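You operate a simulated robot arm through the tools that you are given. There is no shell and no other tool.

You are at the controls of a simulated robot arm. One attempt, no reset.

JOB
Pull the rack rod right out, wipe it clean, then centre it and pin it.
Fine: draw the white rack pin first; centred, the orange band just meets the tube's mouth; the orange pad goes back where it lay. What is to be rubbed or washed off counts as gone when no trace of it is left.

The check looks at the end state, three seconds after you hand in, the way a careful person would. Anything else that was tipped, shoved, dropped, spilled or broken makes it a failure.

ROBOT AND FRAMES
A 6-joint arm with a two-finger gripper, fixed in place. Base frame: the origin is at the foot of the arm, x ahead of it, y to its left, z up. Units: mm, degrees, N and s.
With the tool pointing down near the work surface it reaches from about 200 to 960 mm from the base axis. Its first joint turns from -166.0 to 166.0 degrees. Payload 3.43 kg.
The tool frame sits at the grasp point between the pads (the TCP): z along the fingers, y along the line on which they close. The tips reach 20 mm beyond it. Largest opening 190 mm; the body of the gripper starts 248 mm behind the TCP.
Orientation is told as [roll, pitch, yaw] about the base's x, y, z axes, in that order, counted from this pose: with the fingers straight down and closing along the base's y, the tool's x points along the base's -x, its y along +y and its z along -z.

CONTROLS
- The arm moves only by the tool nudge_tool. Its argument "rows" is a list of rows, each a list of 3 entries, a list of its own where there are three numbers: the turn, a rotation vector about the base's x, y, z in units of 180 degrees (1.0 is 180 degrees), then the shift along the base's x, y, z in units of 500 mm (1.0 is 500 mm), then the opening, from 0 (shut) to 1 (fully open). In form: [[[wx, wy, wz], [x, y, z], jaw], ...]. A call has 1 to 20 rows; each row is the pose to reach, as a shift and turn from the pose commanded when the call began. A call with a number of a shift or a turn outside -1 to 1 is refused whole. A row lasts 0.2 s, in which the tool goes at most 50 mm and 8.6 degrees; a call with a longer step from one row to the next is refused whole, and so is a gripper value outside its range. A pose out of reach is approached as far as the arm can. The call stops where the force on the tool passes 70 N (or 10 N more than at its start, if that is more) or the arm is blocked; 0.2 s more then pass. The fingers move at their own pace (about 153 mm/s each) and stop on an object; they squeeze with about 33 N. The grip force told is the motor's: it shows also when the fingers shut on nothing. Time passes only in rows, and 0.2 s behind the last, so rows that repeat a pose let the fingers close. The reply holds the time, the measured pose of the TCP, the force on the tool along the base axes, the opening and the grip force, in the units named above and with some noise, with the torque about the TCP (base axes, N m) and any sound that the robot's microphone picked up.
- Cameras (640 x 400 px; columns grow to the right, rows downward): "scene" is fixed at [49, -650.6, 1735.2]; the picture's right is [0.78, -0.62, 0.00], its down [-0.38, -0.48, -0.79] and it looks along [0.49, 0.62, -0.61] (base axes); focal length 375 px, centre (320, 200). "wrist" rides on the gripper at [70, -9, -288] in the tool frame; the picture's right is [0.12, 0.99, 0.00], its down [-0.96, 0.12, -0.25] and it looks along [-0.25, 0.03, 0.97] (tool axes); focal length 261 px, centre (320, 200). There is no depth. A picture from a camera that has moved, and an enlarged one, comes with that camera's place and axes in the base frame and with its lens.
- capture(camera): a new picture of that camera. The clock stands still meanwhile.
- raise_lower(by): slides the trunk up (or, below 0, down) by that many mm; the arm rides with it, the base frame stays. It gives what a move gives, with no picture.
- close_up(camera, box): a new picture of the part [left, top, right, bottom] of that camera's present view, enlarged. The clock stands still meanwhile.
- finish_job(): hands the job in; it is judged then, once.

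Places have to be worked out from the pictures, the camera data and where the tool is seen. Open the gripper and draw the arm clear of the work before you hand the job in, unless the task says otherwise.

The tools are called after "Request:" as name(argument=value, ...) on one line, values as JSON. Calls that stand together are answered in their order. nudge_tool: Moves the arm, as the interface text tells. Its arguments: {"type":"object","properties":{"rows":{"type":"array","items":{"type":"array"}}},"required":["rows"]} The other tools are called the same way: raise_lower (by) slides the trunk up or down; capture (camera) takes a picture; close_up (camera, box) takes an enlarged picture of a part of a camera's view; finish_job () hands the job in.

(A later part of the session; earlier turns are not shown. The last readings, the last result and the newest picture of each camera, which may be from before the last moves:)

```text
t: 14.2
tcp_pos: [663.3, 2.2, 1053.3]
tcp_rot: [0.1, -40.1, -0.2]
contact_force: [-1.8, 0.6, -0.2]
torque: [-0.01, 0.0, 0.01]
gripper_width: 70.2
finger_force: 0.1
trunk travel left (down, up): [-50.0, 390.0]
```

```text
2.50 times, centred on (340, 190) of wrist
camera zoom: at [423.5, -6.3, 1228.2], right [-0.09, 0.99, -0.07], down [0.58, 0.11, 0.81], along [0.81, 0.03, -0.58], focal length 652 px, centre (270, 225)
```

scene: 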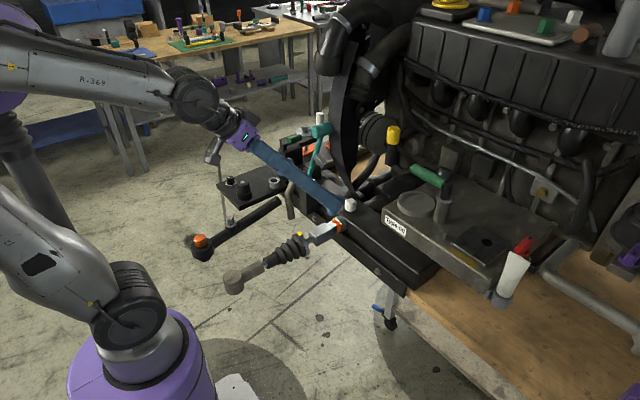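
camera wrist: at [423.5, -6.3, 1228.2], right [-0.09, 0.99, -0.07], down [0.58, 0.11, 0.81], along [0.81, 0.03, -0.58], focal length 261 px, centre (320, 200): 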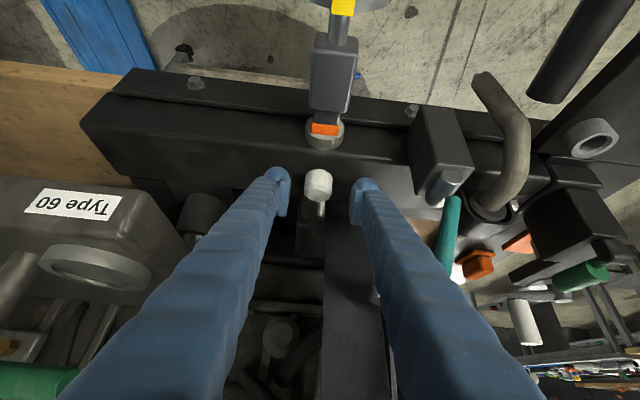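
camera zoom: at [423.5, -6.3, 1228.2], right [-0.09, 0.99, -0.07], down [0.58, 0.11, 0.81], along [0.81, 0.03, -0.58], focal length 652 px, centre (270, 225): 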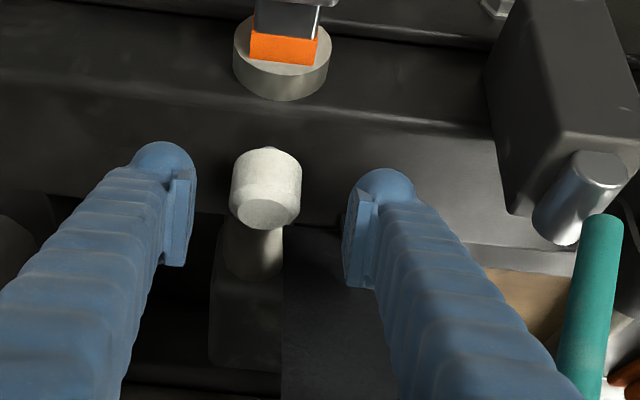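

The guard stays behind the beam's rear edge at this height, so I advance to the knob and close.

Request:
nudge_tool(rows=[[[0, 0, 0], [0.022, -0.001, -0.026], 0.37], [[0, 0, 0], [0.043, -0.001, -0.051], 0.37], [[0, 0, 0], [0.043, -0.001, -0.051], 0.37]])

Request:
close_up(camera="wrist", box=[260, 110, 420, 270])

Request:
close_up(camera="scene", box=[320, 175, 380, 220])

```text
t: 14.9
tcp_pos: [684.8, 0.3, 1028.5]
tcp_rot: [0.3, -39.9, -0.2]
contact_force: [-1.4, -1.1, 0.3]
torque: [-0.01, -0.01, -0.03]
gripper_width: 70.3
finger_force: 0.1
trunk travel left (down, up): [-50.0, 390.0]
```

```text
2.50 times, centred on (340, 190) of wrist
camera zoom: at [445.6, -9.0, 1203.3], right [-0.09, 0.99, -0.07], down [0.58, 0.11, 0.81], along [0.81, 0.03, -0.58], focal length 652 px, centre (270, 225)
```

zoom: 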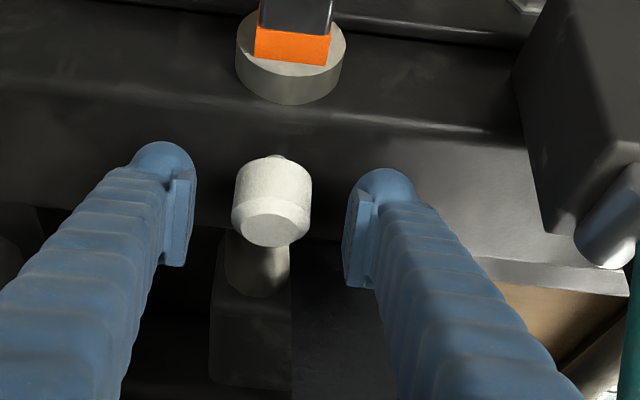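

```text
8.89 times, centred on (350, 198) of scene
camera zoom: at [49.0, -650.6, 1735.2], right [0.78, -0.62, 0.0], down [-0.38, -0.48, -0.79], along [0.49, 0.62, -0.61], focal length 3333 px, centre (53, 222)
```

zoom: 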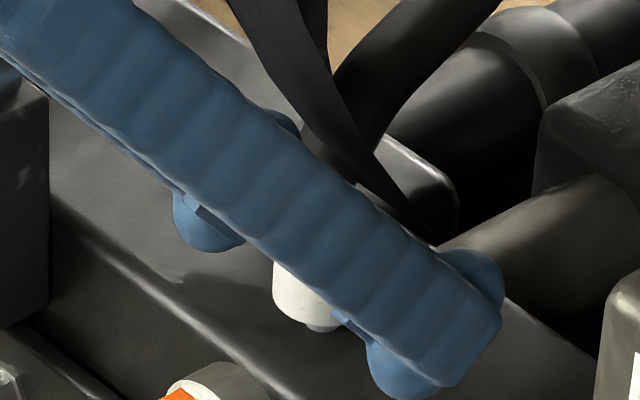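

TCP sits at the knob's upper half and centred; now I close the fingers on it.

Request:
nudge_tool(rows=[[[0, 0, 0], [0.004, 0, -0.003], 0.25], [[0, 0, 0], [0.004, 0, -0.003], 0.1], [[0, 0, 0], [0.004, 0, -0.003], 0.1], [[0, 0, 0], [0.004, 0, -0.003], 0.1]])

```text
t: 15.9
tcp_pos: [686.9, 0.3, 1027.5]
tcp_rot: [0.2, -40.0, -0.1]
contact_force: [-1.3, 9.8, 0.4]
torque: [0.1, 0.03, 0.0]
gripper_width: 33.0
finger_force: 45.1
trunk travel left (down, up): [-50.0, 390.0]
```

Gripped at 33 mm, with about 10 N sideways load; I ease +1.5 mm in y to relieve it, then lift slowly.

Request:
nudge_tool(rows=[[[0, 0, 0], [0, 0.003, 0], 0.1], [[0, 0, 0], [0, 0.003, 0], 0.1], [[0, 0, 0], [0, 0.003, 0.01], 0.1], [[0, 0, 0], [0, 0.003, 0.02], 0.1], [[0, 0, 0], [0, 0.003, 0.02], 0.1]])

Request:
close_up(camera="scene", box=[320, 175, 380, 220])

```text
t: 17.1
tcp_pos: [687.4, -0.1, 1036.5]
tcp_rot: [0.3, -39.9, -0.4]
contact_force: [-4.2, -24.7, -2.5]
torque: [-0.32, 0.38, 0.01]
gripper_width: 33.2
finger_force: 45.6
trunk travel left (down, up): [-50.0, 390.0]
```

```text
8.89 times, centred on (350, 198) of scene
camera zoom: at [49.0, -650.6, 1735.2], right [0.78, -0.62, 0.0], down [-0.38, -0.48, -0.79], along [0.49, 0.62, -0.61], focal length 3333 px, centre (53, 222)
```

zoom: 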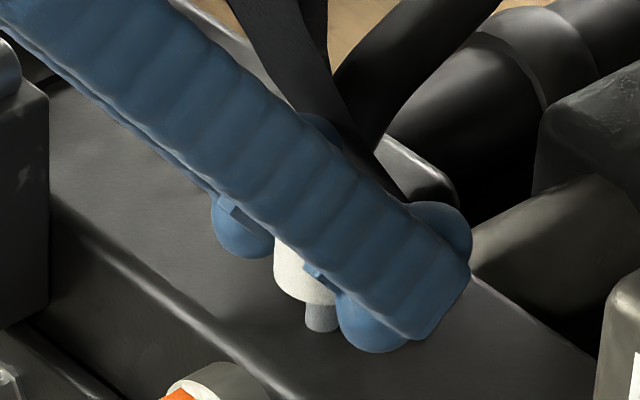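

The pin rises freely. I take back 1.1 mm in y to zero the side load and lift on in steps to see how long the pin is.

Request:
nudge_tool(rows=[[[0, 0, 0], [0, -0.0022, 0], 0.1], [[0, 0, 0], [0, -0.0022, 0.02], 0.1], [[0, 0, 0], [0, -0.0022, 0.04], 0.1], [[0, 0, 0], [0, -0.0022, 0.06], 0.1], [[0, 0, 0], [0, -0.0022, 0.06], 0.1]])

Request:
close_up(camera="scene", box=[320, 165, 380, 220])

```text
t: 18.1
tcp_pos: [685.0, -0.5, 1051.9]
tcp_rot: [0.2, -38.9, 0.0]
contact_force: [36.6, -4.4, -41.9]
torque: [1.42, -1.65, 1.19]
gripper_width: 33.0
finger_force: 45.4
trunk travel left (down, up): [-50.0, 390.0]
stopped in row 4: the force on the tool passed its limit at 80 N (the readings are from after the stop); the commanded pose is now the measured one
```

```text
7.27 times, centred on (350, 192) of scene
camera zoom: at [49.0, -650.6, 1735.2], right [0.78, -0.62, 0.0], down [-0.38, -0.48, -0.79], along [0.49, 0.62, -0.61], focal length 2727 px, centre (102, 254)
```

zoom: 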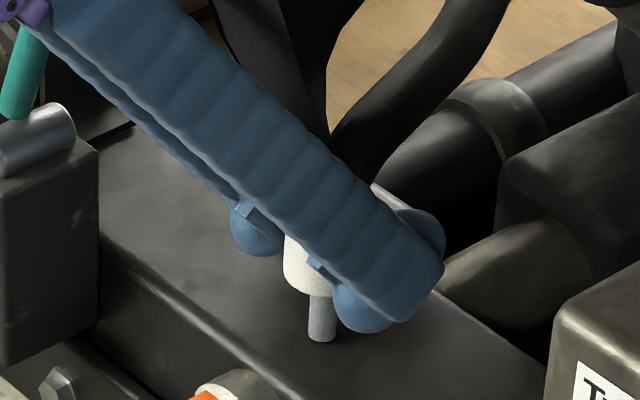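

The lift stopped on an unexpected load whose line of action seems off to the −y side of the tool. I look at both cameras before doing anything else.

Request:
capture(camera="wrist")

Request:
capture(camera="scene")

Request:
close_up(camera="scene", box=[200, 90, 380, 220])

Request:
close_up(camera="wrist", box=[260, 110, 420, 270])

```text
taken
camera wrist: at [449.7, -9.2, 1232.0], right [-0.09, 0.99, -0.07], down [0.59, 0.11, 0.8], along [0.8, 0.03, -0.6], focal length 261 px, centre (320, 200)
```

wrist: 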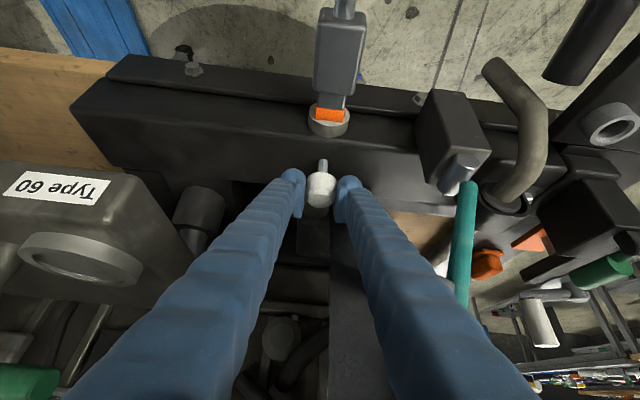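

```text
taken
```

scene: 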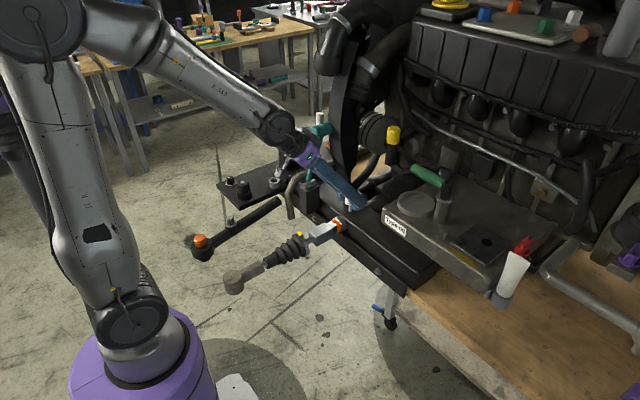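

```text
3.08 times, centred on (290, 155) of scene
camera zoom: at [49.0, -650.6, 1735.2], right [0.78, -0.62, 0.0], down [-0.38, -0.48, -0.79], along [0.49, 0.62, -0.61], focal length 1154 px, centre (412, 338)
```

zoom: 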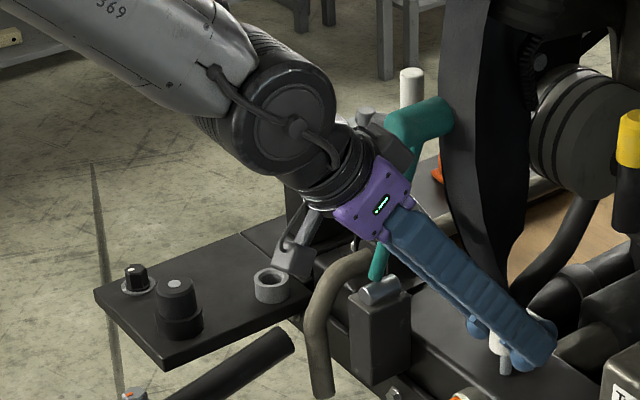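

```text
2.50 times, centred on (340, 190) of wrist
camera zoom: at [449.7, -9.2, 1232.0], right [-0.09, 0.99, -0.07], down [0.59, 0.11, 0.8], along [0.8, 0.03, -0.6], focal length 652 px, centre (270, 225)
```

zoom: 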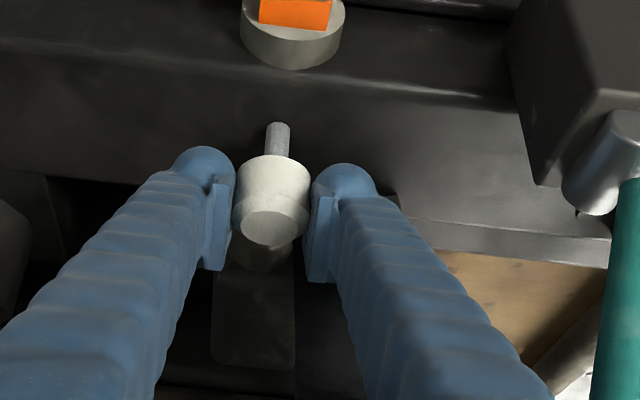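

Pin and fingers look free from anything else, so the pin may just have bound from a small x drift. I hold still to read the settled forces.

Request:
nudge_tool(rows=[[[0, 0, 0], [0, 0, 0], 0.1], [[0, 0, 0], [0, 0, 0], 0.1]])

```text
t: 18.7
tcp_pos: [683.3, -0.2, 1052.6]
tcp_rot: [0.2, -39.0, 0.0]
contact_force: [35.8, -10.5, -44.8]
torque: [0.88, -0.72, 0.75]
gripper_width: 32.9
finger_force: 44.6
trunk travel left (down, up): [-50.0, 390.0]
```

The settled load is a nearly pure force through the right pad, along the tool axis. I zoom in around the gripper body, the teal lever head and the knob.

Request:
close_up(camera="scene", box=[280, 110, 350, 170])

Request:
close_up(camera="scene", box=[335, 185, 375, 215])

Request:
close_up(camera="wrist", box=[290, 140, 350, 220])

```text
6.67 times, centred on (315, 140) of scene
camera zoom: at [49.0, -650.6, 1735.2], right [0.78, -0.62, 0.0], down [-0.38, -0.48, -0.79], along [0.49, 0.62, -0.61], focal length 2500 px, centre (353, 600)
```

zoom: 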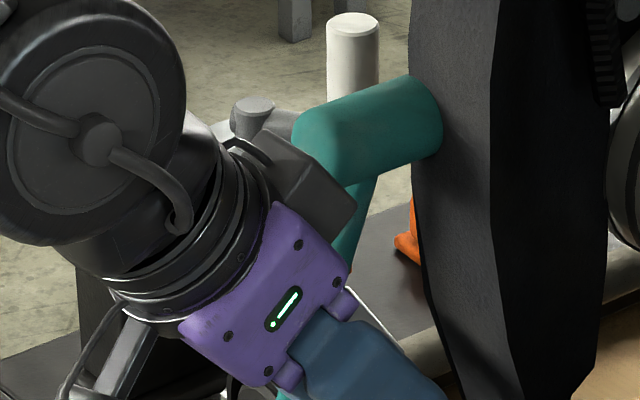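

```text
13.33 times, centred on (355, 200) of scene
camera zoom: at [49.0, -650.6, 1735.2], right [0.78, -0.62, 0.0], down [-0.38, -0.48, -0.79], along [0.49, 0.62, -0.61], focal length 4999 px, centre (-147, 200)
```

zoom: 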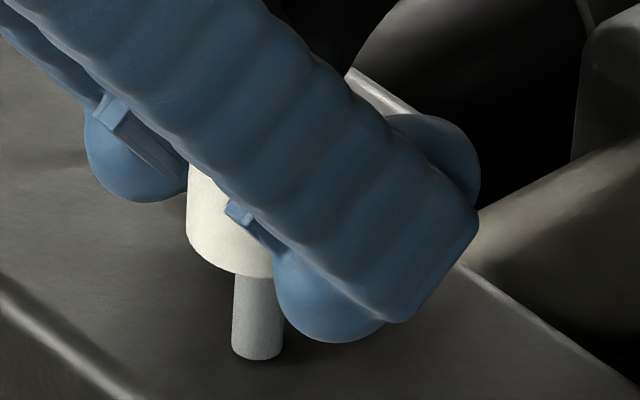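

```text
5.00 times, centred on (320, 180) of wrist
camera zoom: at [448.5, -9.3, 1232.9], right [-0.09, 0.99, -0.07], down [0.59, 0.11, 0.8], along [0.8, 0.03, -0.6], focal length 1303 px, centre (320, 300)
```

zoom: 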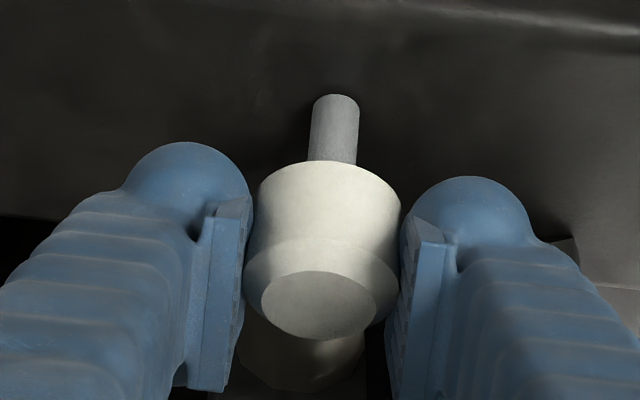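

The load may simply be the pin having reached the end of its stroke (25 mm) with the arm straining. I relax by +3.5 mm in x and down 1 mm, and read the forces.

Request:
nudge_tool(rows=[[[0, -0.005, 0], [0.004, 0, -0.001], 0.1], [[0, -0.005, 0], [0.007, 0, -0.002], 0.1], [[0, -0.005, 0], [0.007, 0, -0.002], 0.1]])

```text
t: 19.5
tcp_pos: [683.1, -0.7, 1054.4]
tcp_rot: [0.2, -39.9, -0.1]
contact_force: [-5.6, -16.1, -19.2]
torque: [-0.16, 0.4, -0.07]
gripper_width: 32.7
finger_force: 45.2
trunk travel left (down, up): [-50.0, 390.0]
```

Most of the load is gone. I try a slow further lift of 4 mm, trimming y slightly, to see if the pin still moves.

Request:
nudge_tool(rows=[[[0, 0, 0], [0, -0.001, 0.002], 0.1], [[0, 0, 0], [0, -0.001, 0.004], 0.1], [[0, 0, 0], [0, -0.001, 0.006], 0.1], [[0, 0, 0], [0, -0.001, 0.008], 0.1], [[0, 0, 0], [0, -0.001, 0.008], 0.1]])

Request:
close_up(camera="scene", box=[335, 185, 375, 215])

```text
t: 20.7
tcp_pos: [683.5, 0.2, 1056.3]
tcp_rot: [0.2, -39.7, 0.0]
contact_force: [-6.4, -16.4, -42.1]
torque: [-0.01, 0.06, 0.0]
gripper_width: 32.7
finger_force: 45.0
trunk travel left (down, up): [-50.0, 390.0]
```

```text
13.33 times, centred on (355, 200) of scene
camera zoom: at [49.0, -650.6, 1735.2], right [0.78, -0.62, 0.0], down [-0.38, -0.48, -0.79], along [0.49, 0.62, -0.61], focal length 4999 px, centre (-147, 200)
```

zoom: 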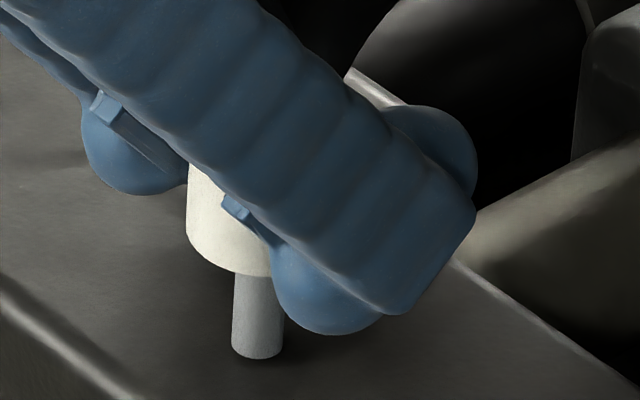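

The force climbs while the knob no longer rises, so the pin is captive and fully drawn. I relax the pull and open the fingers to see whether it stays up.

Request:
nudge_tool(rows=[[[0, 0, 0], [0, 0.001, -0.004], 0.1], [[0, 0, 0], [0, 0.001, -0.004], 0.1], [[0, 0, 0], [0, 0.001, -0.004], 0.2], [[0, 0, 0], [0, 0.001, -0.004], 0.37], [[0, 0, 0], [0, 0.001, -0.004], 0.37]])

Request:
close_up(camera="scene", box=[335, 185, 375, 215])

Request:
close_up(camera="wrist", box=[260, 80, 380, 240])

```text
t: 21.8
tcp_pos: [685.4, -6.0, 1055.6]
tcp_rot: [0.3, -39.9, -0.5]
contact_force: [1.0, -44.5, -9.1]
torque: [4.29, -0.66, 3.05]
gripper_width: 57.9
finger_force: 0.0
trunk travel left (down, up): [-50.0, 390.0]
stopped in row 5: the force on the tool passed its limit at 71 N (the readings are from after the stop); the commanded pose is now the measured one
```

```text
13.33 times, centred on (355, 200) of scene
camera zoom: at [49.0, -650.6, 1735.2], right [0.78, -0.62, 0.0], down [-0.38, -0.48, -0.79], along [0.49, 0.62, -0.61], focal length 4999 px, centre (-147, 200)
```

zoom: 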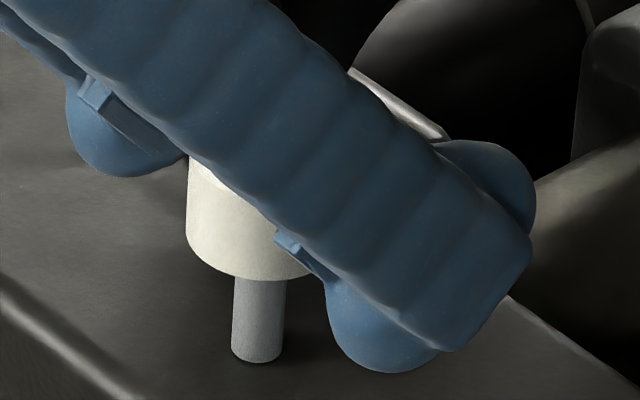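

```text
2.50 times, centred on (320, 160) of wrist
camera zoom: at [445.0, -13.7, 1231.7], right [-0.09, 0.99, -0.07], down [0.58, 0.11, 0.81], along [0.81, 0.03, -0.59], focal length 652 px, centre (320, 300)
```

zoom: 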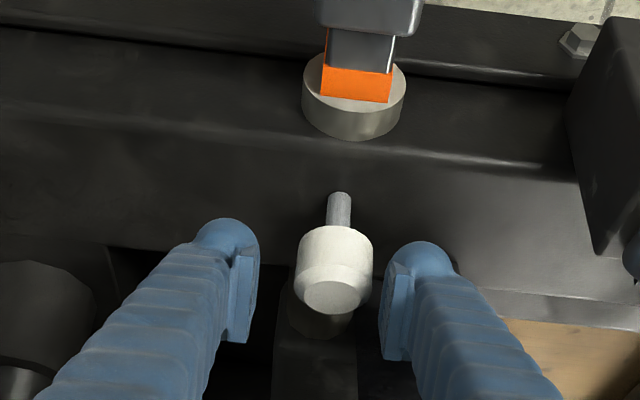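

The pin stays drawn. But on opening, the left finger came against the teal lever; I narrow the jaw to about 44 mm and recentre to relieve it.

Request:
nudge_tool(rows=[[[0, 0, 0], [0, 0.004, 0], 0.26], [[0, 0, 0], [0, 0.009, 0], 0.235], [[0, 0, 0], [0, 0.009, 0], 0.235]])

Request:
capture(camera="wrist")

Request:
capture(camera="scene")

```text
t: 22.6
tcp_pos: [683.6, -0.5, 1058.4]
tcp_rot: [0.2, -40.0, -0.4]
contact_force: [-10.8, -42.4, -17.5]
torque: [3.56, -2.39, 3.33]
gripper_width: 34.7
finger_force: 0.1
trunk travel left (down, up): [-50.0, 390.0]
```

```text
taken
camera wrist: at [444.2, -8.3, 1232.5], right [-0.09, 0.99, -0.07], down [0.58, 0.11, 0.81], along [0.81, 0.03, -0.58], focal length 261 px, centre (320, 200)
```

wrist: 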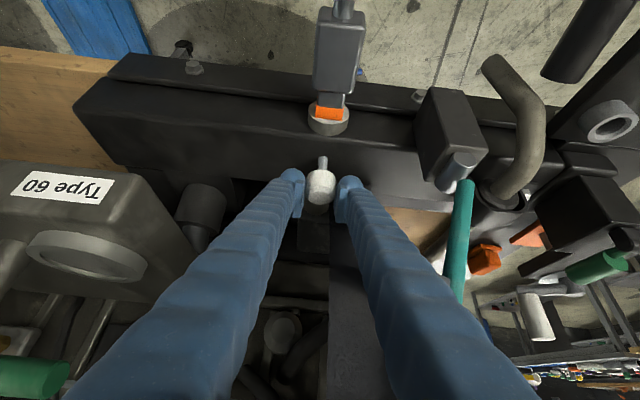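

```text
taken
```

scene: 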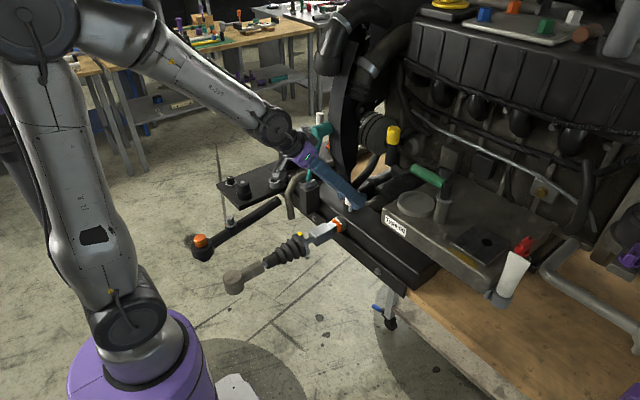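

The narrow box on top of the gripper body sits right at the teal lever's head, so that is what is pressing. I open slightly with a small −y shift, then slide straight back in −x off the knob.

Request:
nudge_tool(rows=[[[0, 0, 0], [0, -0.006, 0], 0.245], [[0, 0, 0], [-0.008, -0.006, 0], 0.245], [[0, 0, 0], [-0.016, -0.006, 0], 0.245]])

```text
t: 23.4
tcp_pos: [678.3, -0.3, 1060.4]
tcp_rot: [0.3, -40.3, -0.2]
contact_force: [4.9, -17.5, -5.2]
torque: [1.53, 0.17, 0.88]
gripper_width: 41.3
finger_force: 0.1
trunk travel left (down, up): [-50.0, 390.0]
```

The load dropped to 17 N; I continue backing out in −x.

Request:
nudge_tool(rows=[[[0, 0, 0], [-0.02, -0.002, 0], 0.245], [[0, 0, 0], [-0.05, -0.002, 0], 0.245], [[0, 0, 0], [-0.1, -0.002, 0], 0.245], [[0, 0, 0], [-0.16, -0.002, 0.02], 0.245], [[0, 0, 0], [-0.16, -0.002, 0.02], 0.245]])

Request:
capture(camera="wrist")

Request:
capture(camera="scene")

Request:
close_up(camera="scene", box=[280, 110, 350, 170])

Request:
close_up(camera="scene", box=[330, 185, 370, 245])

```text
t: 24.6
tcp_pos: [599.8, -0.1, 1067.0]
tcp_rot: [0.2, -40.1, -0.1]
contact_force: [-0.4, 0.5, -0.5]
torque: [0.0, -0.04, 0.01]
gripper_width: 46.6
finger_force: 0.0
trunk travel left (down, up): [-50.0, 390.0]
```

```text
taken
camera wrist: at [358.5, -7.7, 1242.0], right [-0.09, 0.99, -0.07], down [0.58, 0.11, 0.81], along [0.81, 0.03, -0.58], focal length 261 px, centre (320, 200)
```

wrist: 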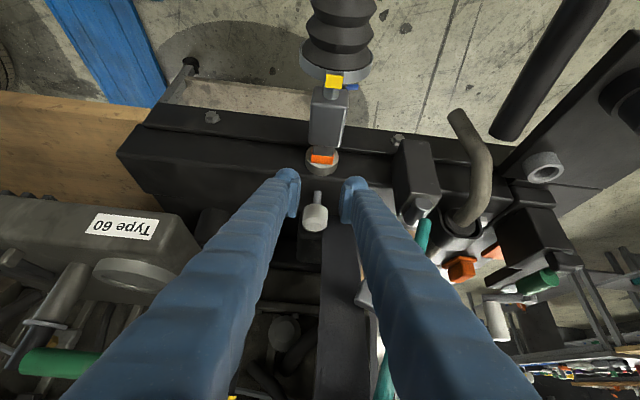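

```text
taken
```

scene: 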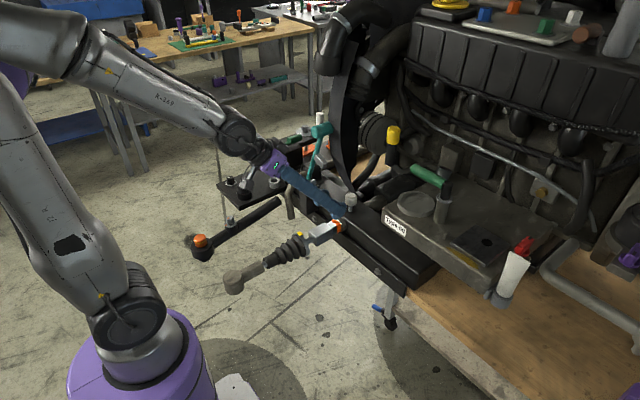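

```text
6.67 times, centred on (315, 140) of scene
camera zoom: at [49.0, -650.6, 1735.2], right [0.78, -0.62, 0.0], down [-0.38, -0.48, -0.79], along [0.49, 0.62, -0.61], focal length 2500 px, centre (353, 600)
```

zoom: 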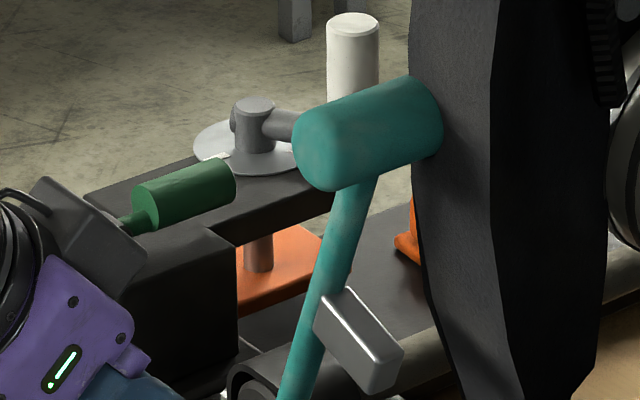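

```text
6.67 times, centred on (350, 215) of scene
camera zoom: at [49.0, -650.6, 1735.2], right [0.78, -0.62, 0.0], down [-0.38, -0.48, -0.79], along [0.49, 0.62, -0.61], focal length 2500 px, centre (120, 100)
```

zoom: 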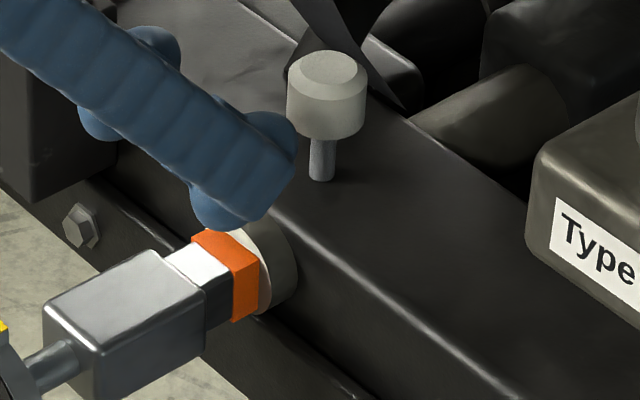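

All forces are zero, the pin stays drawn about 25 mm, and the teal lever is where it was. Next I go to the rod's block (centre near x 566, y 1, z 962) with a −28° lean and the jaw at about 80 mm.

Request:
nudge_tool(rows=[[[0, 0.03, 0], [-0.04, 0.0, 0], 0.25], [[0, 0.0667, 0], [-0.068, 0.002, -0.03], 0.42], [[0, 0.0667, 0], [-0.068, 0.002, -0.074], 0.42], [[0, 0.0667, 0], [-0.068, 0.002, -0.074], 0.42]])

Request:
capture(camera="wrist")

Request:
close_up(camera="scene", box=[280, 190, 370, 270])

```text
t: 25.6
tcp_pos: [561.8, -1.0, 1030.6]
tcp_rot: [0.1, -28.1, -0.1]
contact_force: [-0.1, 0.7, 0.3]
torque: [-0.03, 0.01, -0.02]
gripper_width: 79.8
finger_force: 0.0
trunk travel left (down, up): [-50.0, 390.0]
```

```text
taken
camera wrist: at [364.1, -9.2, 1251.3], right [-0.1, 0.99, -0.05], down [0.73, 0.11, 0.67], along [0.67, 0.03, -0.74], focal length 261 px, centre (320, 200)
```

wrist: 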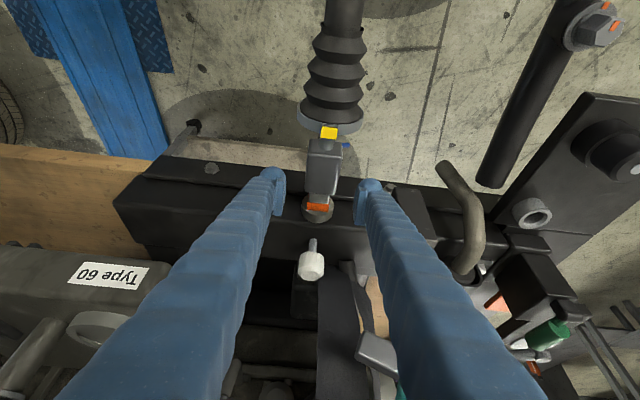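

```text
5.00 times, centred on (325, 230) of scene
camera zoom: at [49.0, -650.6, 1735.2], right [0.78, -0.62, 0.0], down [-0.38, -0.48, -0.79], along [0.49, 0.62, -0.61], focal length 1875 px, centre (295, 50)
```

zoom: 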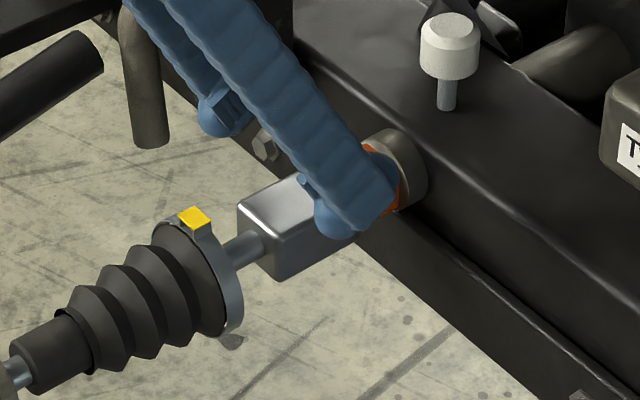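

The block lies between the fingers. I lower 64 mm to grip height.

Request:
nudge_tool(rows=[[[0, 0, 0], [0.002, 0.004, -0.06], 0.42], [[0, 0, 0], [0.002, 0.004, -0.13], 0.42], [[0, 0, 0], [0.002, 0.004, -0.13], 0.42]])

Request:
capture(camera="wrist")

Request:
close_up(camera="scene", box=[280, 190, 370, 270])

```text
t: 26.4
tcp_pos: [563.2, 1.9, 965.7]
tcp_rot: [0.1, -28.1, -0.1]
contact_force: [-0.5, 0.8, -0.6]
torque: [-0.02, 0.02, 0.0]
gripper_width: 79.8
finger_force: 0.1
trunk travel left (down, up): [-50.0, 390.0]
```

```text
taken
camera wrist: at [365.0, -6.8, 1185.9], right [-0.1, 0.99, -0.05], down [0.73, 0.11, 0.67], along [0.67, 0.03, -0.74], focal length 261 px, centre (320, 200)
```

wrist: 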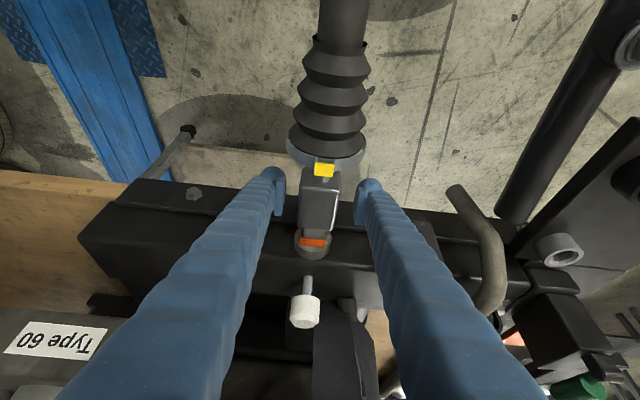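

```text
5.00 times, centred on (325, 230) of scene
camera zoom: at [49.0, -650.6, 1735.2], right [0.78, -0.62, 0.0], down [-0.38, -0.48, -0.79], along [0.49, 0.62, -0.61], focal length 1875 px, centre (295, 50)
```

zoom: 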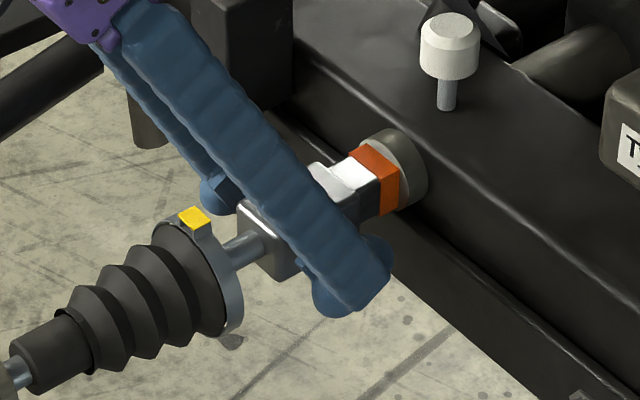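

Fingers are straddling the block with no contact. I close on it.

Request:
nudge_tool(rows=[[[0, 0, 0], [0, 0, 0], 0.2], [[0, 0, 0], [0, 0, 0], 0.1], [[0, 0, 0], [0, 0, 0], 0.1], [[0, 0, 0], [0, 0, 0], 0.1]])

```text
t: 27.4
tcp_pos: [563.5, -0.6, 966.8]
tcp_rot: [0.2, -28.1, -0.3]
contact_force: [-0.5, -25.2, -3.3]
torque: [-0.33, 0.01, 0.0]
gripper_width: 43.1
finger_force: 45.0
trunk travel left (down, up): [-50.0, 390.0]
```

Gripped at 43 mm with −25 N in y; I trim y by −1.1 mm and start pulling in −x slowly.

Request:
nudge_tool(rows=[[[0, 0, 0], [0, -0.0022, 0], 0.1], [[0, 0, 0], [0, -0.0022, 0], 0.1], [[0, 0, 0], [-0.006, -0.0022, 0], 0.1], [[0, 0, 0], [-0.014, -0.0022, 0], 0.1], [[0, 0, 0], [-0.024, -0.0022, 0], 0.1], [[0, 0, 0], [-0.024, -0.0022, 0], 0.1]])

Request:
close_up(camera="scene", box=[280, 190, 370, 270])

```text
t: 28.8
tcp_pos: [550.1, -0.5, 965.1]
tcp_rot: [0.2, -27.9, -0.2]
contact_force: [0.8, -20.6, -6.7]
torque: [-0.22, -0.01, 0.0]
gripper_width: 42.9
finger_force: 45.1
trunk travel left (down, up): [-50.0, 390.0]
```

```text
5.00 times, centred on (325, 230) of scene
camera zoom: at [49.0, -650.6, 1735.2], right [0.78, -0.62, 0.0], down [-0.38, -0.48, -0.79], along [0.49, 0.62, -0.61], focal length 1875 px, centre (295, 50)
```

zoom: 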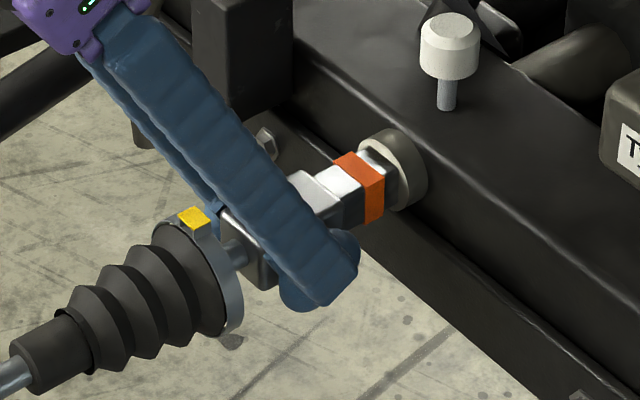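

The rod slides easily while the bellows flange (face near x 497) stays put. I pull on in small steps, watching the force.

Request:
nudge_tool(rows=[[[0, 0, 0], [-0.006, -0.0016, 0], 0.1], [[0, 0, 0], [-0.014, -0.0016, 0], 0.1], [[0, 0, 0], [-0.024, -0.0016, 0], 0.1], [[0, 0, 0], [-0.032, -0.0016, 0], 0.1], [[0, 0, 0], [-0.032, -0.0016, 0], 0.1]])

Request:
close_up(camera="scene", box=[280, 190, 370, 270])

Request:
capture(camera="wrist")

```text
t: 30.0
tcp_pos: [535.7, -0.9, 965.6]
tcp_rot: [0.2, -28.0, -0.2]
contact_force: [1.4, -22.5, -1.9]
torque: [-0.2, -0.07, 0.05]
gripper_width: 43.0
finger_force: 45.3
trunk travel left (down, up): [-50.0, 390.0]
```

```text
5.00 times, centred on (325, 230) of scene
camera zoom: at [49.0, -650.6, 1735.2], right [0.78, -0.62, 0.0], down [-0.38, -0.48, -0.79], along [0.49, 0.62, -0.61], focal length 1875 px, centre (295, 50)
```

zoom: 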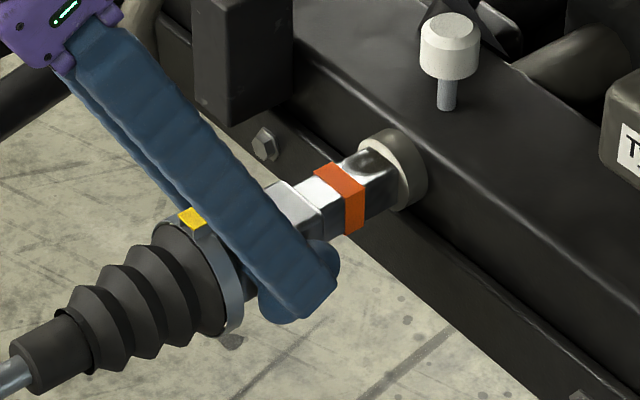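

```text
taken
camera wrist: at [337.3, -8.6, 1185.9], right [-0.1, 0.99, -0.05], down [0.73, 0.11, 0.67], along [0.67, 0.03, -0.74], focal length 261 px, centre (320, 200)
```

wrist: 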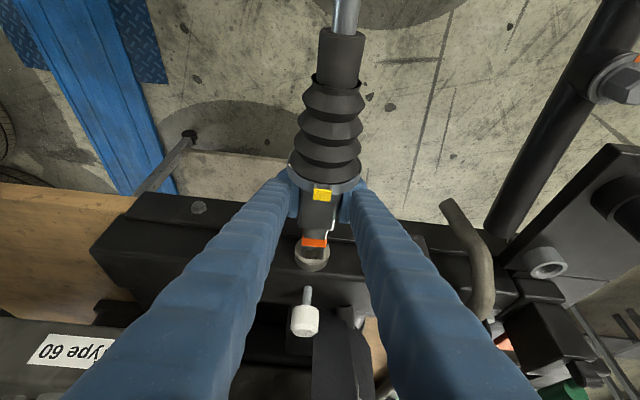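

The rod is 28 mm out and a dark smear seems to appear on its top near the mouth. I zoom in on the rod and on the flange.

Request:
close_up(camera="scene", box=[325, 205, 365, 240])

Request:
close_up(camera="scene", box=[215, 210, 335, 300])

Request:
close_up(camera="wrist", box=[270, 150, 370, 290])

```text
11.43 times, centred on (345, 222) of scene
camera zoom: at [49.0, -650.6, 1735.2], right [0.78, -0.62, 0.0], down [-0.38, -0.48, -0.79], along [0.49, 0.62, -0.61], focal length 4285 px, centre (34, -57)
```

zoom: 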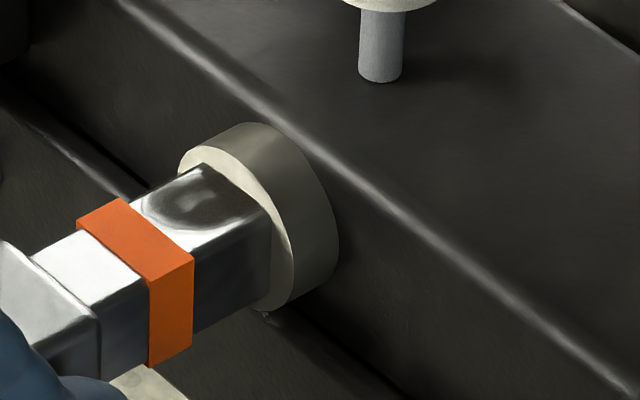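

```text
4.44 times, centred on (275, 255) of scene
camera zoom: at [49.0, -650.6, 1735.2], right [0.78, -0.62, 0.0], down [-0.38, -0.48, -0.79], along [0.49, 0.62, -0.61], focal length 1666 px, centre (520, -44)
```

zoom: 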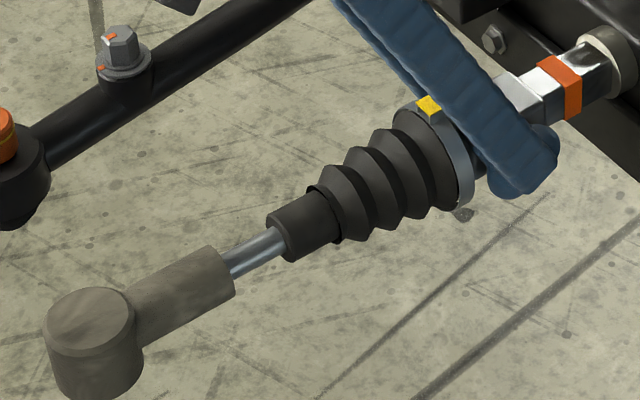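

```text
2.86 times, centred on (320, 220) of wrist
camera zoom: at [337.3, -8.6, 1185.9], right [-0.1, 0.99, -0.05], down [0.73, 0.11, 0.67], along [0.67, 0.03, -0.74], focal length 745 px, centre (320, 143)
```

zoom: 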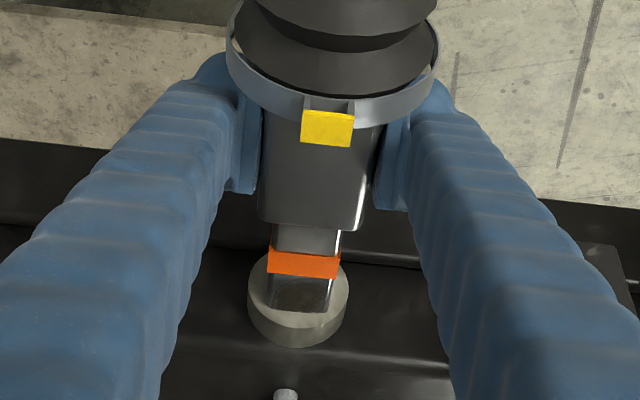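

The bar's surface near the mouth shows a smear-like patch, but first I need the rod fully out. The leaned fingers would soon meet the flange, so I re-grip farther forward on the block with only −15° lean.

Request:
nudge_tool(rows=[[[0, 0, 0], [0, 0, 0], 0.32], [[0, 0, 0], [0, 0, 0], 0.32], [[0, 0.036, 0], [0.014, 0, 0.002], 0.32], [[0, 0.0722, 0], [0.034, 0, 0.002], 0.32], [[0, 0.0722, 0], [0.034, 0, 0.002], 0.32], [[0, 0.0722, 0], [0.034, -0.001, 0.002], 0.2], [[0, 0.0722, 0], [0.034, -0.001, 0.002], 0.1], [[0, 0.0722, 0], [0.034, -0.001, 0.002], 0.1], [[0, 0.0722, 0], [0.034, -0.001, 0.002], 0.1]])

Request:
capture(camera="wrist")

Request:
close_up(camera="scene", box=[280, 100, 370, 270])

```text
t: 32.0
tcp_pos: [553.5, -0.1, 968.7]
tcp_rot: [0.1, -15.3, -0.1]
contact_force: [2.5, 2.3, 10.2]
torque: [0.0, 0.04, 0.18]
gripper_width: 42.8
finger_force: 45.2
trunk travel left (down, up): [-50.0, 390.0]
```

```text
taken
camera wrist: at [409.7, -8.5, 1227.4], right [-0.11, 0.99, -0.03], down [0.86, 0.11, 0.49], along [0.49, 0.03, -0.87], focal length 261 px, centre (320, 200)
```

wrist: 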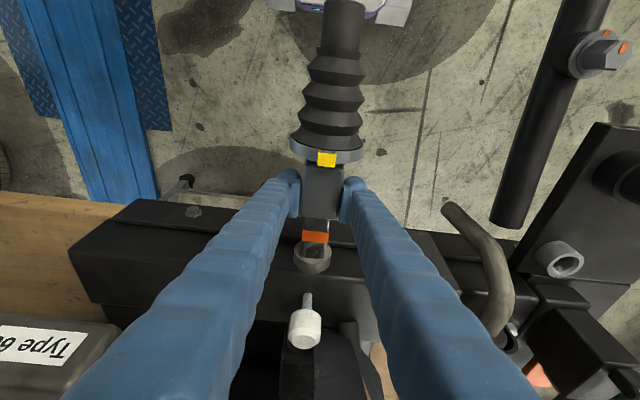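

```text
2.35 times, centred on (325, 185) of scene
camera zoom: at [49.0, -650.6, 1735.2], right [0.78, -0.62, 0.0], down [-0.38, -0.48, -0.79], along [0.49, 0.62, -0.61], focal length 882 px, centre (308, 235)
```

zoom: 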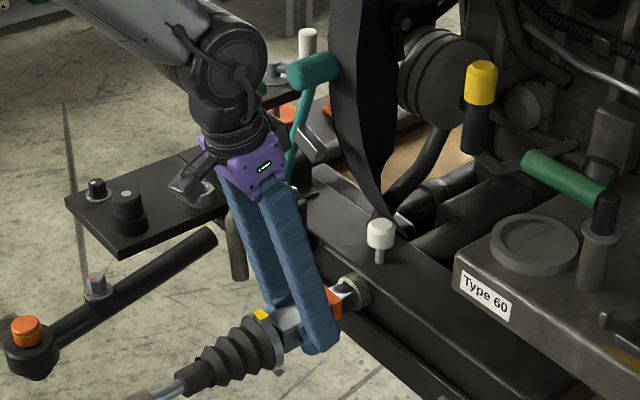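

Re-gripped with almost no side load and clear of the lever head. I pull on, 15 mm in gentle steps.

Request:
nudge_tool(rows=[[[0, 0, 0], [-0.006, 0, 0], 0.1], [[0, 0, 0], [-0.012, 0, 0], 0.1], [[0, 0, 0], [-0.018, 0, 0], 0.1], [[0, 0, 0], [-0.024, 0, 0], 0.1], [[0, 0, 0], [-0.03, 0, 0], 0.1], [[0, 0, 0], [-0.03, 0, 0], 0.1]])

Request:
close_up(camera="scene", box=[280, 190, 370, 270])

```text
t: 33.4
tcp_pos: [538.0, -0.7, 966.4]
tcp_rot: [0.1, -15.2, 0.0]
contact_force: [1.6, -3.8, 27.4]
torque: [-0.14, 0.25, 0.07]
gripper_width: 42.8
finger_force: 45.1
trunk travel left (down, up): [-50.0, 390.0]
```

```text
5.00 times, centred on (325, 230) of scene
camera zoom: at [49.0, -650.6, 1735.2], right [0.78, -0.62, 0.0], down [-0.38, -0.48, -0.79], along [0.49, 0.62, -0.61], focal length 1875 px, centre (295, 50)
```

zoom: 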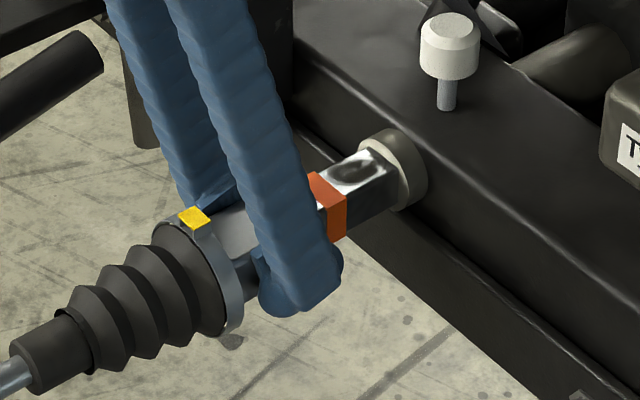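

43 mm out with no resistance, and a dark grimy ring shows on the bar's top face. I continue another 14 mm, easing up 1 mm.

Request:
nudge_tool(rows=[[[0, 0, 0], [-0.006, 0, 0.002], 0.1], [[0, 0, 0], [-0.012, 0, 0.002], 0.1], [[0, 0, 0], [-0.018, 0, 0.002], 0.1], [[0, 0, 0], [-0.024, 0, 0.002], 0.1], [[0, 0, 0], [-0.028, 0, 0.002], 0.1], [[0, 0, 0], [-0.028, 0, 0.002], 0.1]])

Request:
close_up(camera="scene", box=[280, 190, 370, 270])

Request:
capture(camera="wrist")

```text
t: 34.8
tcp_pos: [526.1, 0.9, 968.4]
tcp_rot: [0.1, -15.3, -0.1]
contact_force: [20.2, -7.9, 20.7]
torque: [-0.18, -0.32, 0.12]
gripper_width: 42.8
finger_force: 44.8
trunk travel left (down, up): [-50.0, 390.0]
```

```text
5.00 times, centred on (325, 230) of scene
camera zoom: at [49.0, -650.6, 1735.2], right [0.78, -0.62, 0.0], down [-0.38, -0.48, -0.79], along [0.49, 0.62, -0.61], focal length 1875 px, centre (295, 50)
```

zoom: 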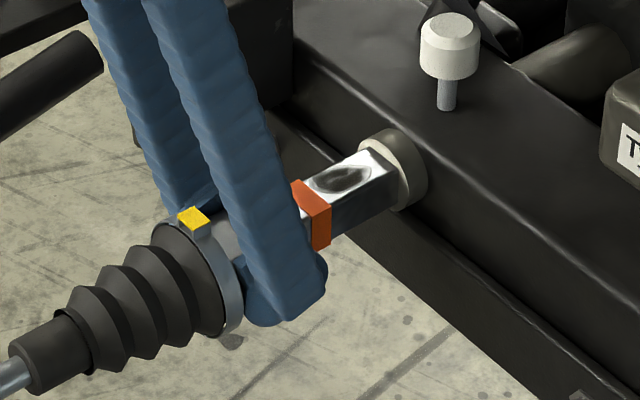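

```text
taken
camera wrist: at [382.0, -8.5, 1227.0], right [-0.11, 0.99, -0.03], down [0.86, 0.11, 0.49], along [0.49, 0.03, -0.87], focal length 261 px, centre (320, 200)
```

wrist: 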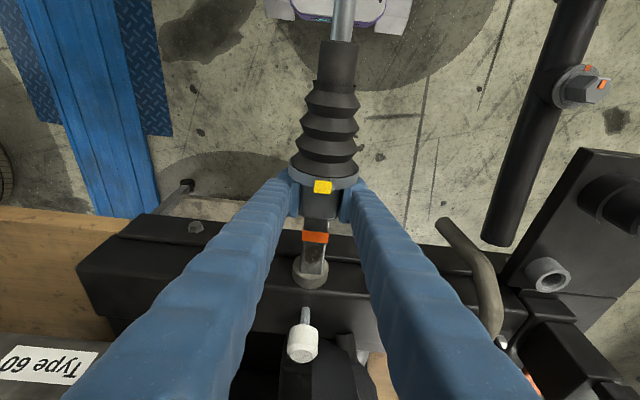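

Fx has risen to 20 N, so this may be the end of travel; the whole dark patch is exposed. I tug 4 mm more to confirm.

Request:
nudge_tool(rows=[[[0, 0, 0], [-0.002, -0.002, 0.001], 0.1], [[0, 0, 0], [-0.004, -0.002, 0.001], 0.1], [[0, 0, 0], [-0.006, -0.002, 0.001], 0.1], [[0, 0, 0], [-0.006, -0.002, 0.001], 0.1]])

Request:
close_up(camera="scene", box=[280, 190, 370, 270])

Request:
close_up(camera="wrist", box=[270, 150, 370, 290])

```text
t: 35.8
tcp_pos: [525.1, -1.0, 968.9]
tcp_rot: [0.1, -15.3, -0.2]
contact_force: [40.5, 10.7, 8.8]
torque: [0.38, 0.96, 0.08]
gripper_width: 42.8
finger_force: 45.4
trunk travel left (down, up): [-50.0, 390.0]
```

```text
5.00 times, centred on (325, 230) of scene
camera zoom: at [49.0, -650.6, 1735.2], right [0.78, -0.62, 0.0], down [-0.38, -0.48, -0.79], along [0.49, 0.62, -0.61], focal length 1875 px, centre (295, 50)
```

zoom: 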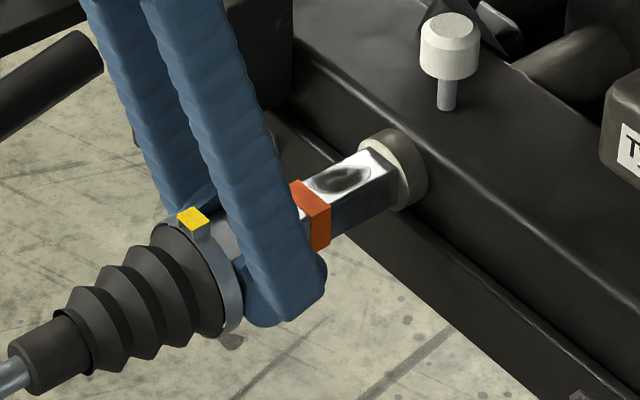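

```text
2.86 times, centred on (320, 220) of wrist
camera zoom: at [381.1, -8.5, 1226.7], right [-0.11, 0.99, -0.03], down [0.86, 0.11, 0.49], along [0.49, 0.03, -0.87], focal length 745 px, centre (320, 143)
```

zoom: 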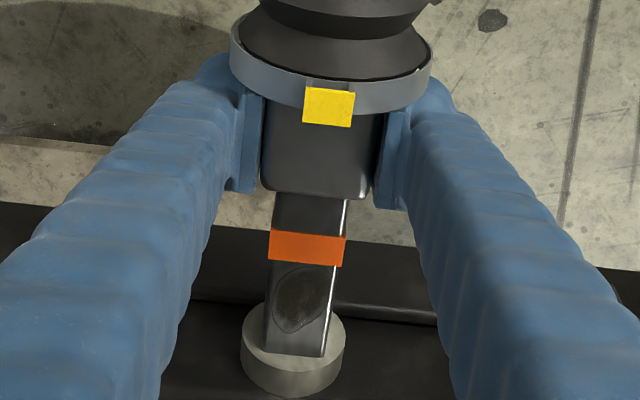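

The torque says the resistance acts ~24 mm above the TCP, i.e. my fingers touching the flange rather than the rod's stop. I re-grip at the block's front end with only −8° lean and pull again.

Request:
nudge_tool(rows=[[[0, 0, 0], [0.006, 0.001, 0], 0.15], [[0, 0, 0], [0.008, 0.001, 0], 0.32], [[0, 0, 0], [0.012, 0.001, 0], 0.32], [[0, 0.039, 0], [0.022, 0.001, 0], 0.32], [[0, 0.039, 0], [0.024, 0.001, 0], 0.32], [[0, 0.039, 0], [0.024, 0.001, 0], 0.2], [[0, 0.039, 0], [0.024, 0.001, 0], 0.1], [[0, 0.039, 0], [0.024, 0.001, 0], 0.1], [[0, 0.039, 0], [0.024, 0.001, 0], 0.1]])

```text
t: 37.8
tcp_pos: [533.3, -0.4, 968.8]
tcp_rot: [0.1, -8.1, 0.0]
contact_force: [-0.3, 9.0, 10.4]
torque: [0.13, 0.1, 0.14]
gripper_width: 42.8
finger_force: 45.0
trunk travel left (down, up): [-50.0, 390.0]
```

Good grip again. I pull a further 15 mm gently.

Request:
nudge_tool(rows=[[[0, 0, 0], [-0.005, 0.0005, 0.001], 0.1], [[0, 0, 0], [-0.01, 0.0005, 0.001], 0.1], [[0, 0, 0], [-0.015, 0.0005, 0.001], 0.1], [[0, 0, 0], [-0.02, 0.0005, 0.001], 0.1], [[0, 0, 0], [-0.025, 0.0005, 0.001], 0.1], [[0, 0, 0], [-0.025, 0.0005, 0.001], 0.1]])

Request:
close_up(camera="scene", box=[280, 190, 370, 270])

Request:
capture(camera="scene")

```text
t: 39.2
tcp_pos: [522.7, -0.5, 970.3]
tcp_rot: [0.1, -8.2, 0.0]
contact_force: [23.9, 0.9, 3.2]
torque: [-0.08, -1.28, 0.23]
gripper_width: 42.9
finger_force: 45.1
trunk travel left (down, up): [-50.0, 390.0]
```

```text
5.00 times, centred on (325, 230) of scene
camera zoom: at [49.0, -650.6, 1735.2], right [0.78, -0.62, 0.0], down [-0.38, -0.48, -0.79], along [0.49, 0.62, -0.61], focal length 1875 px, centre (295, 50)
```

zoom: 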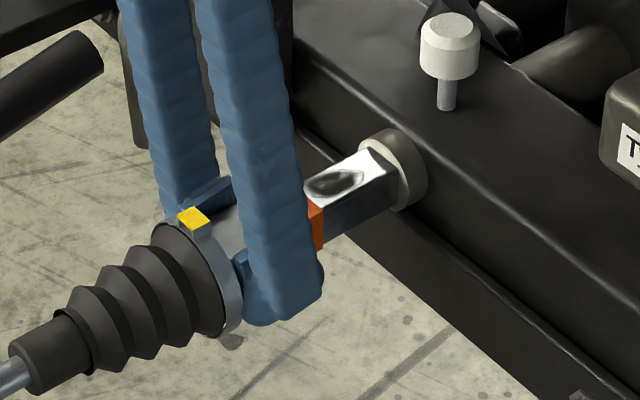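

```text
taken
```

scene: 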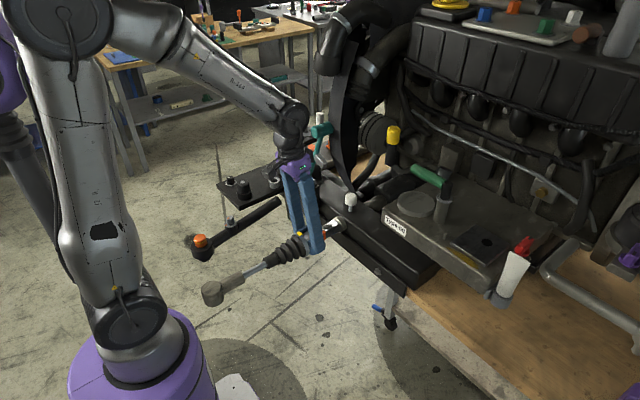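

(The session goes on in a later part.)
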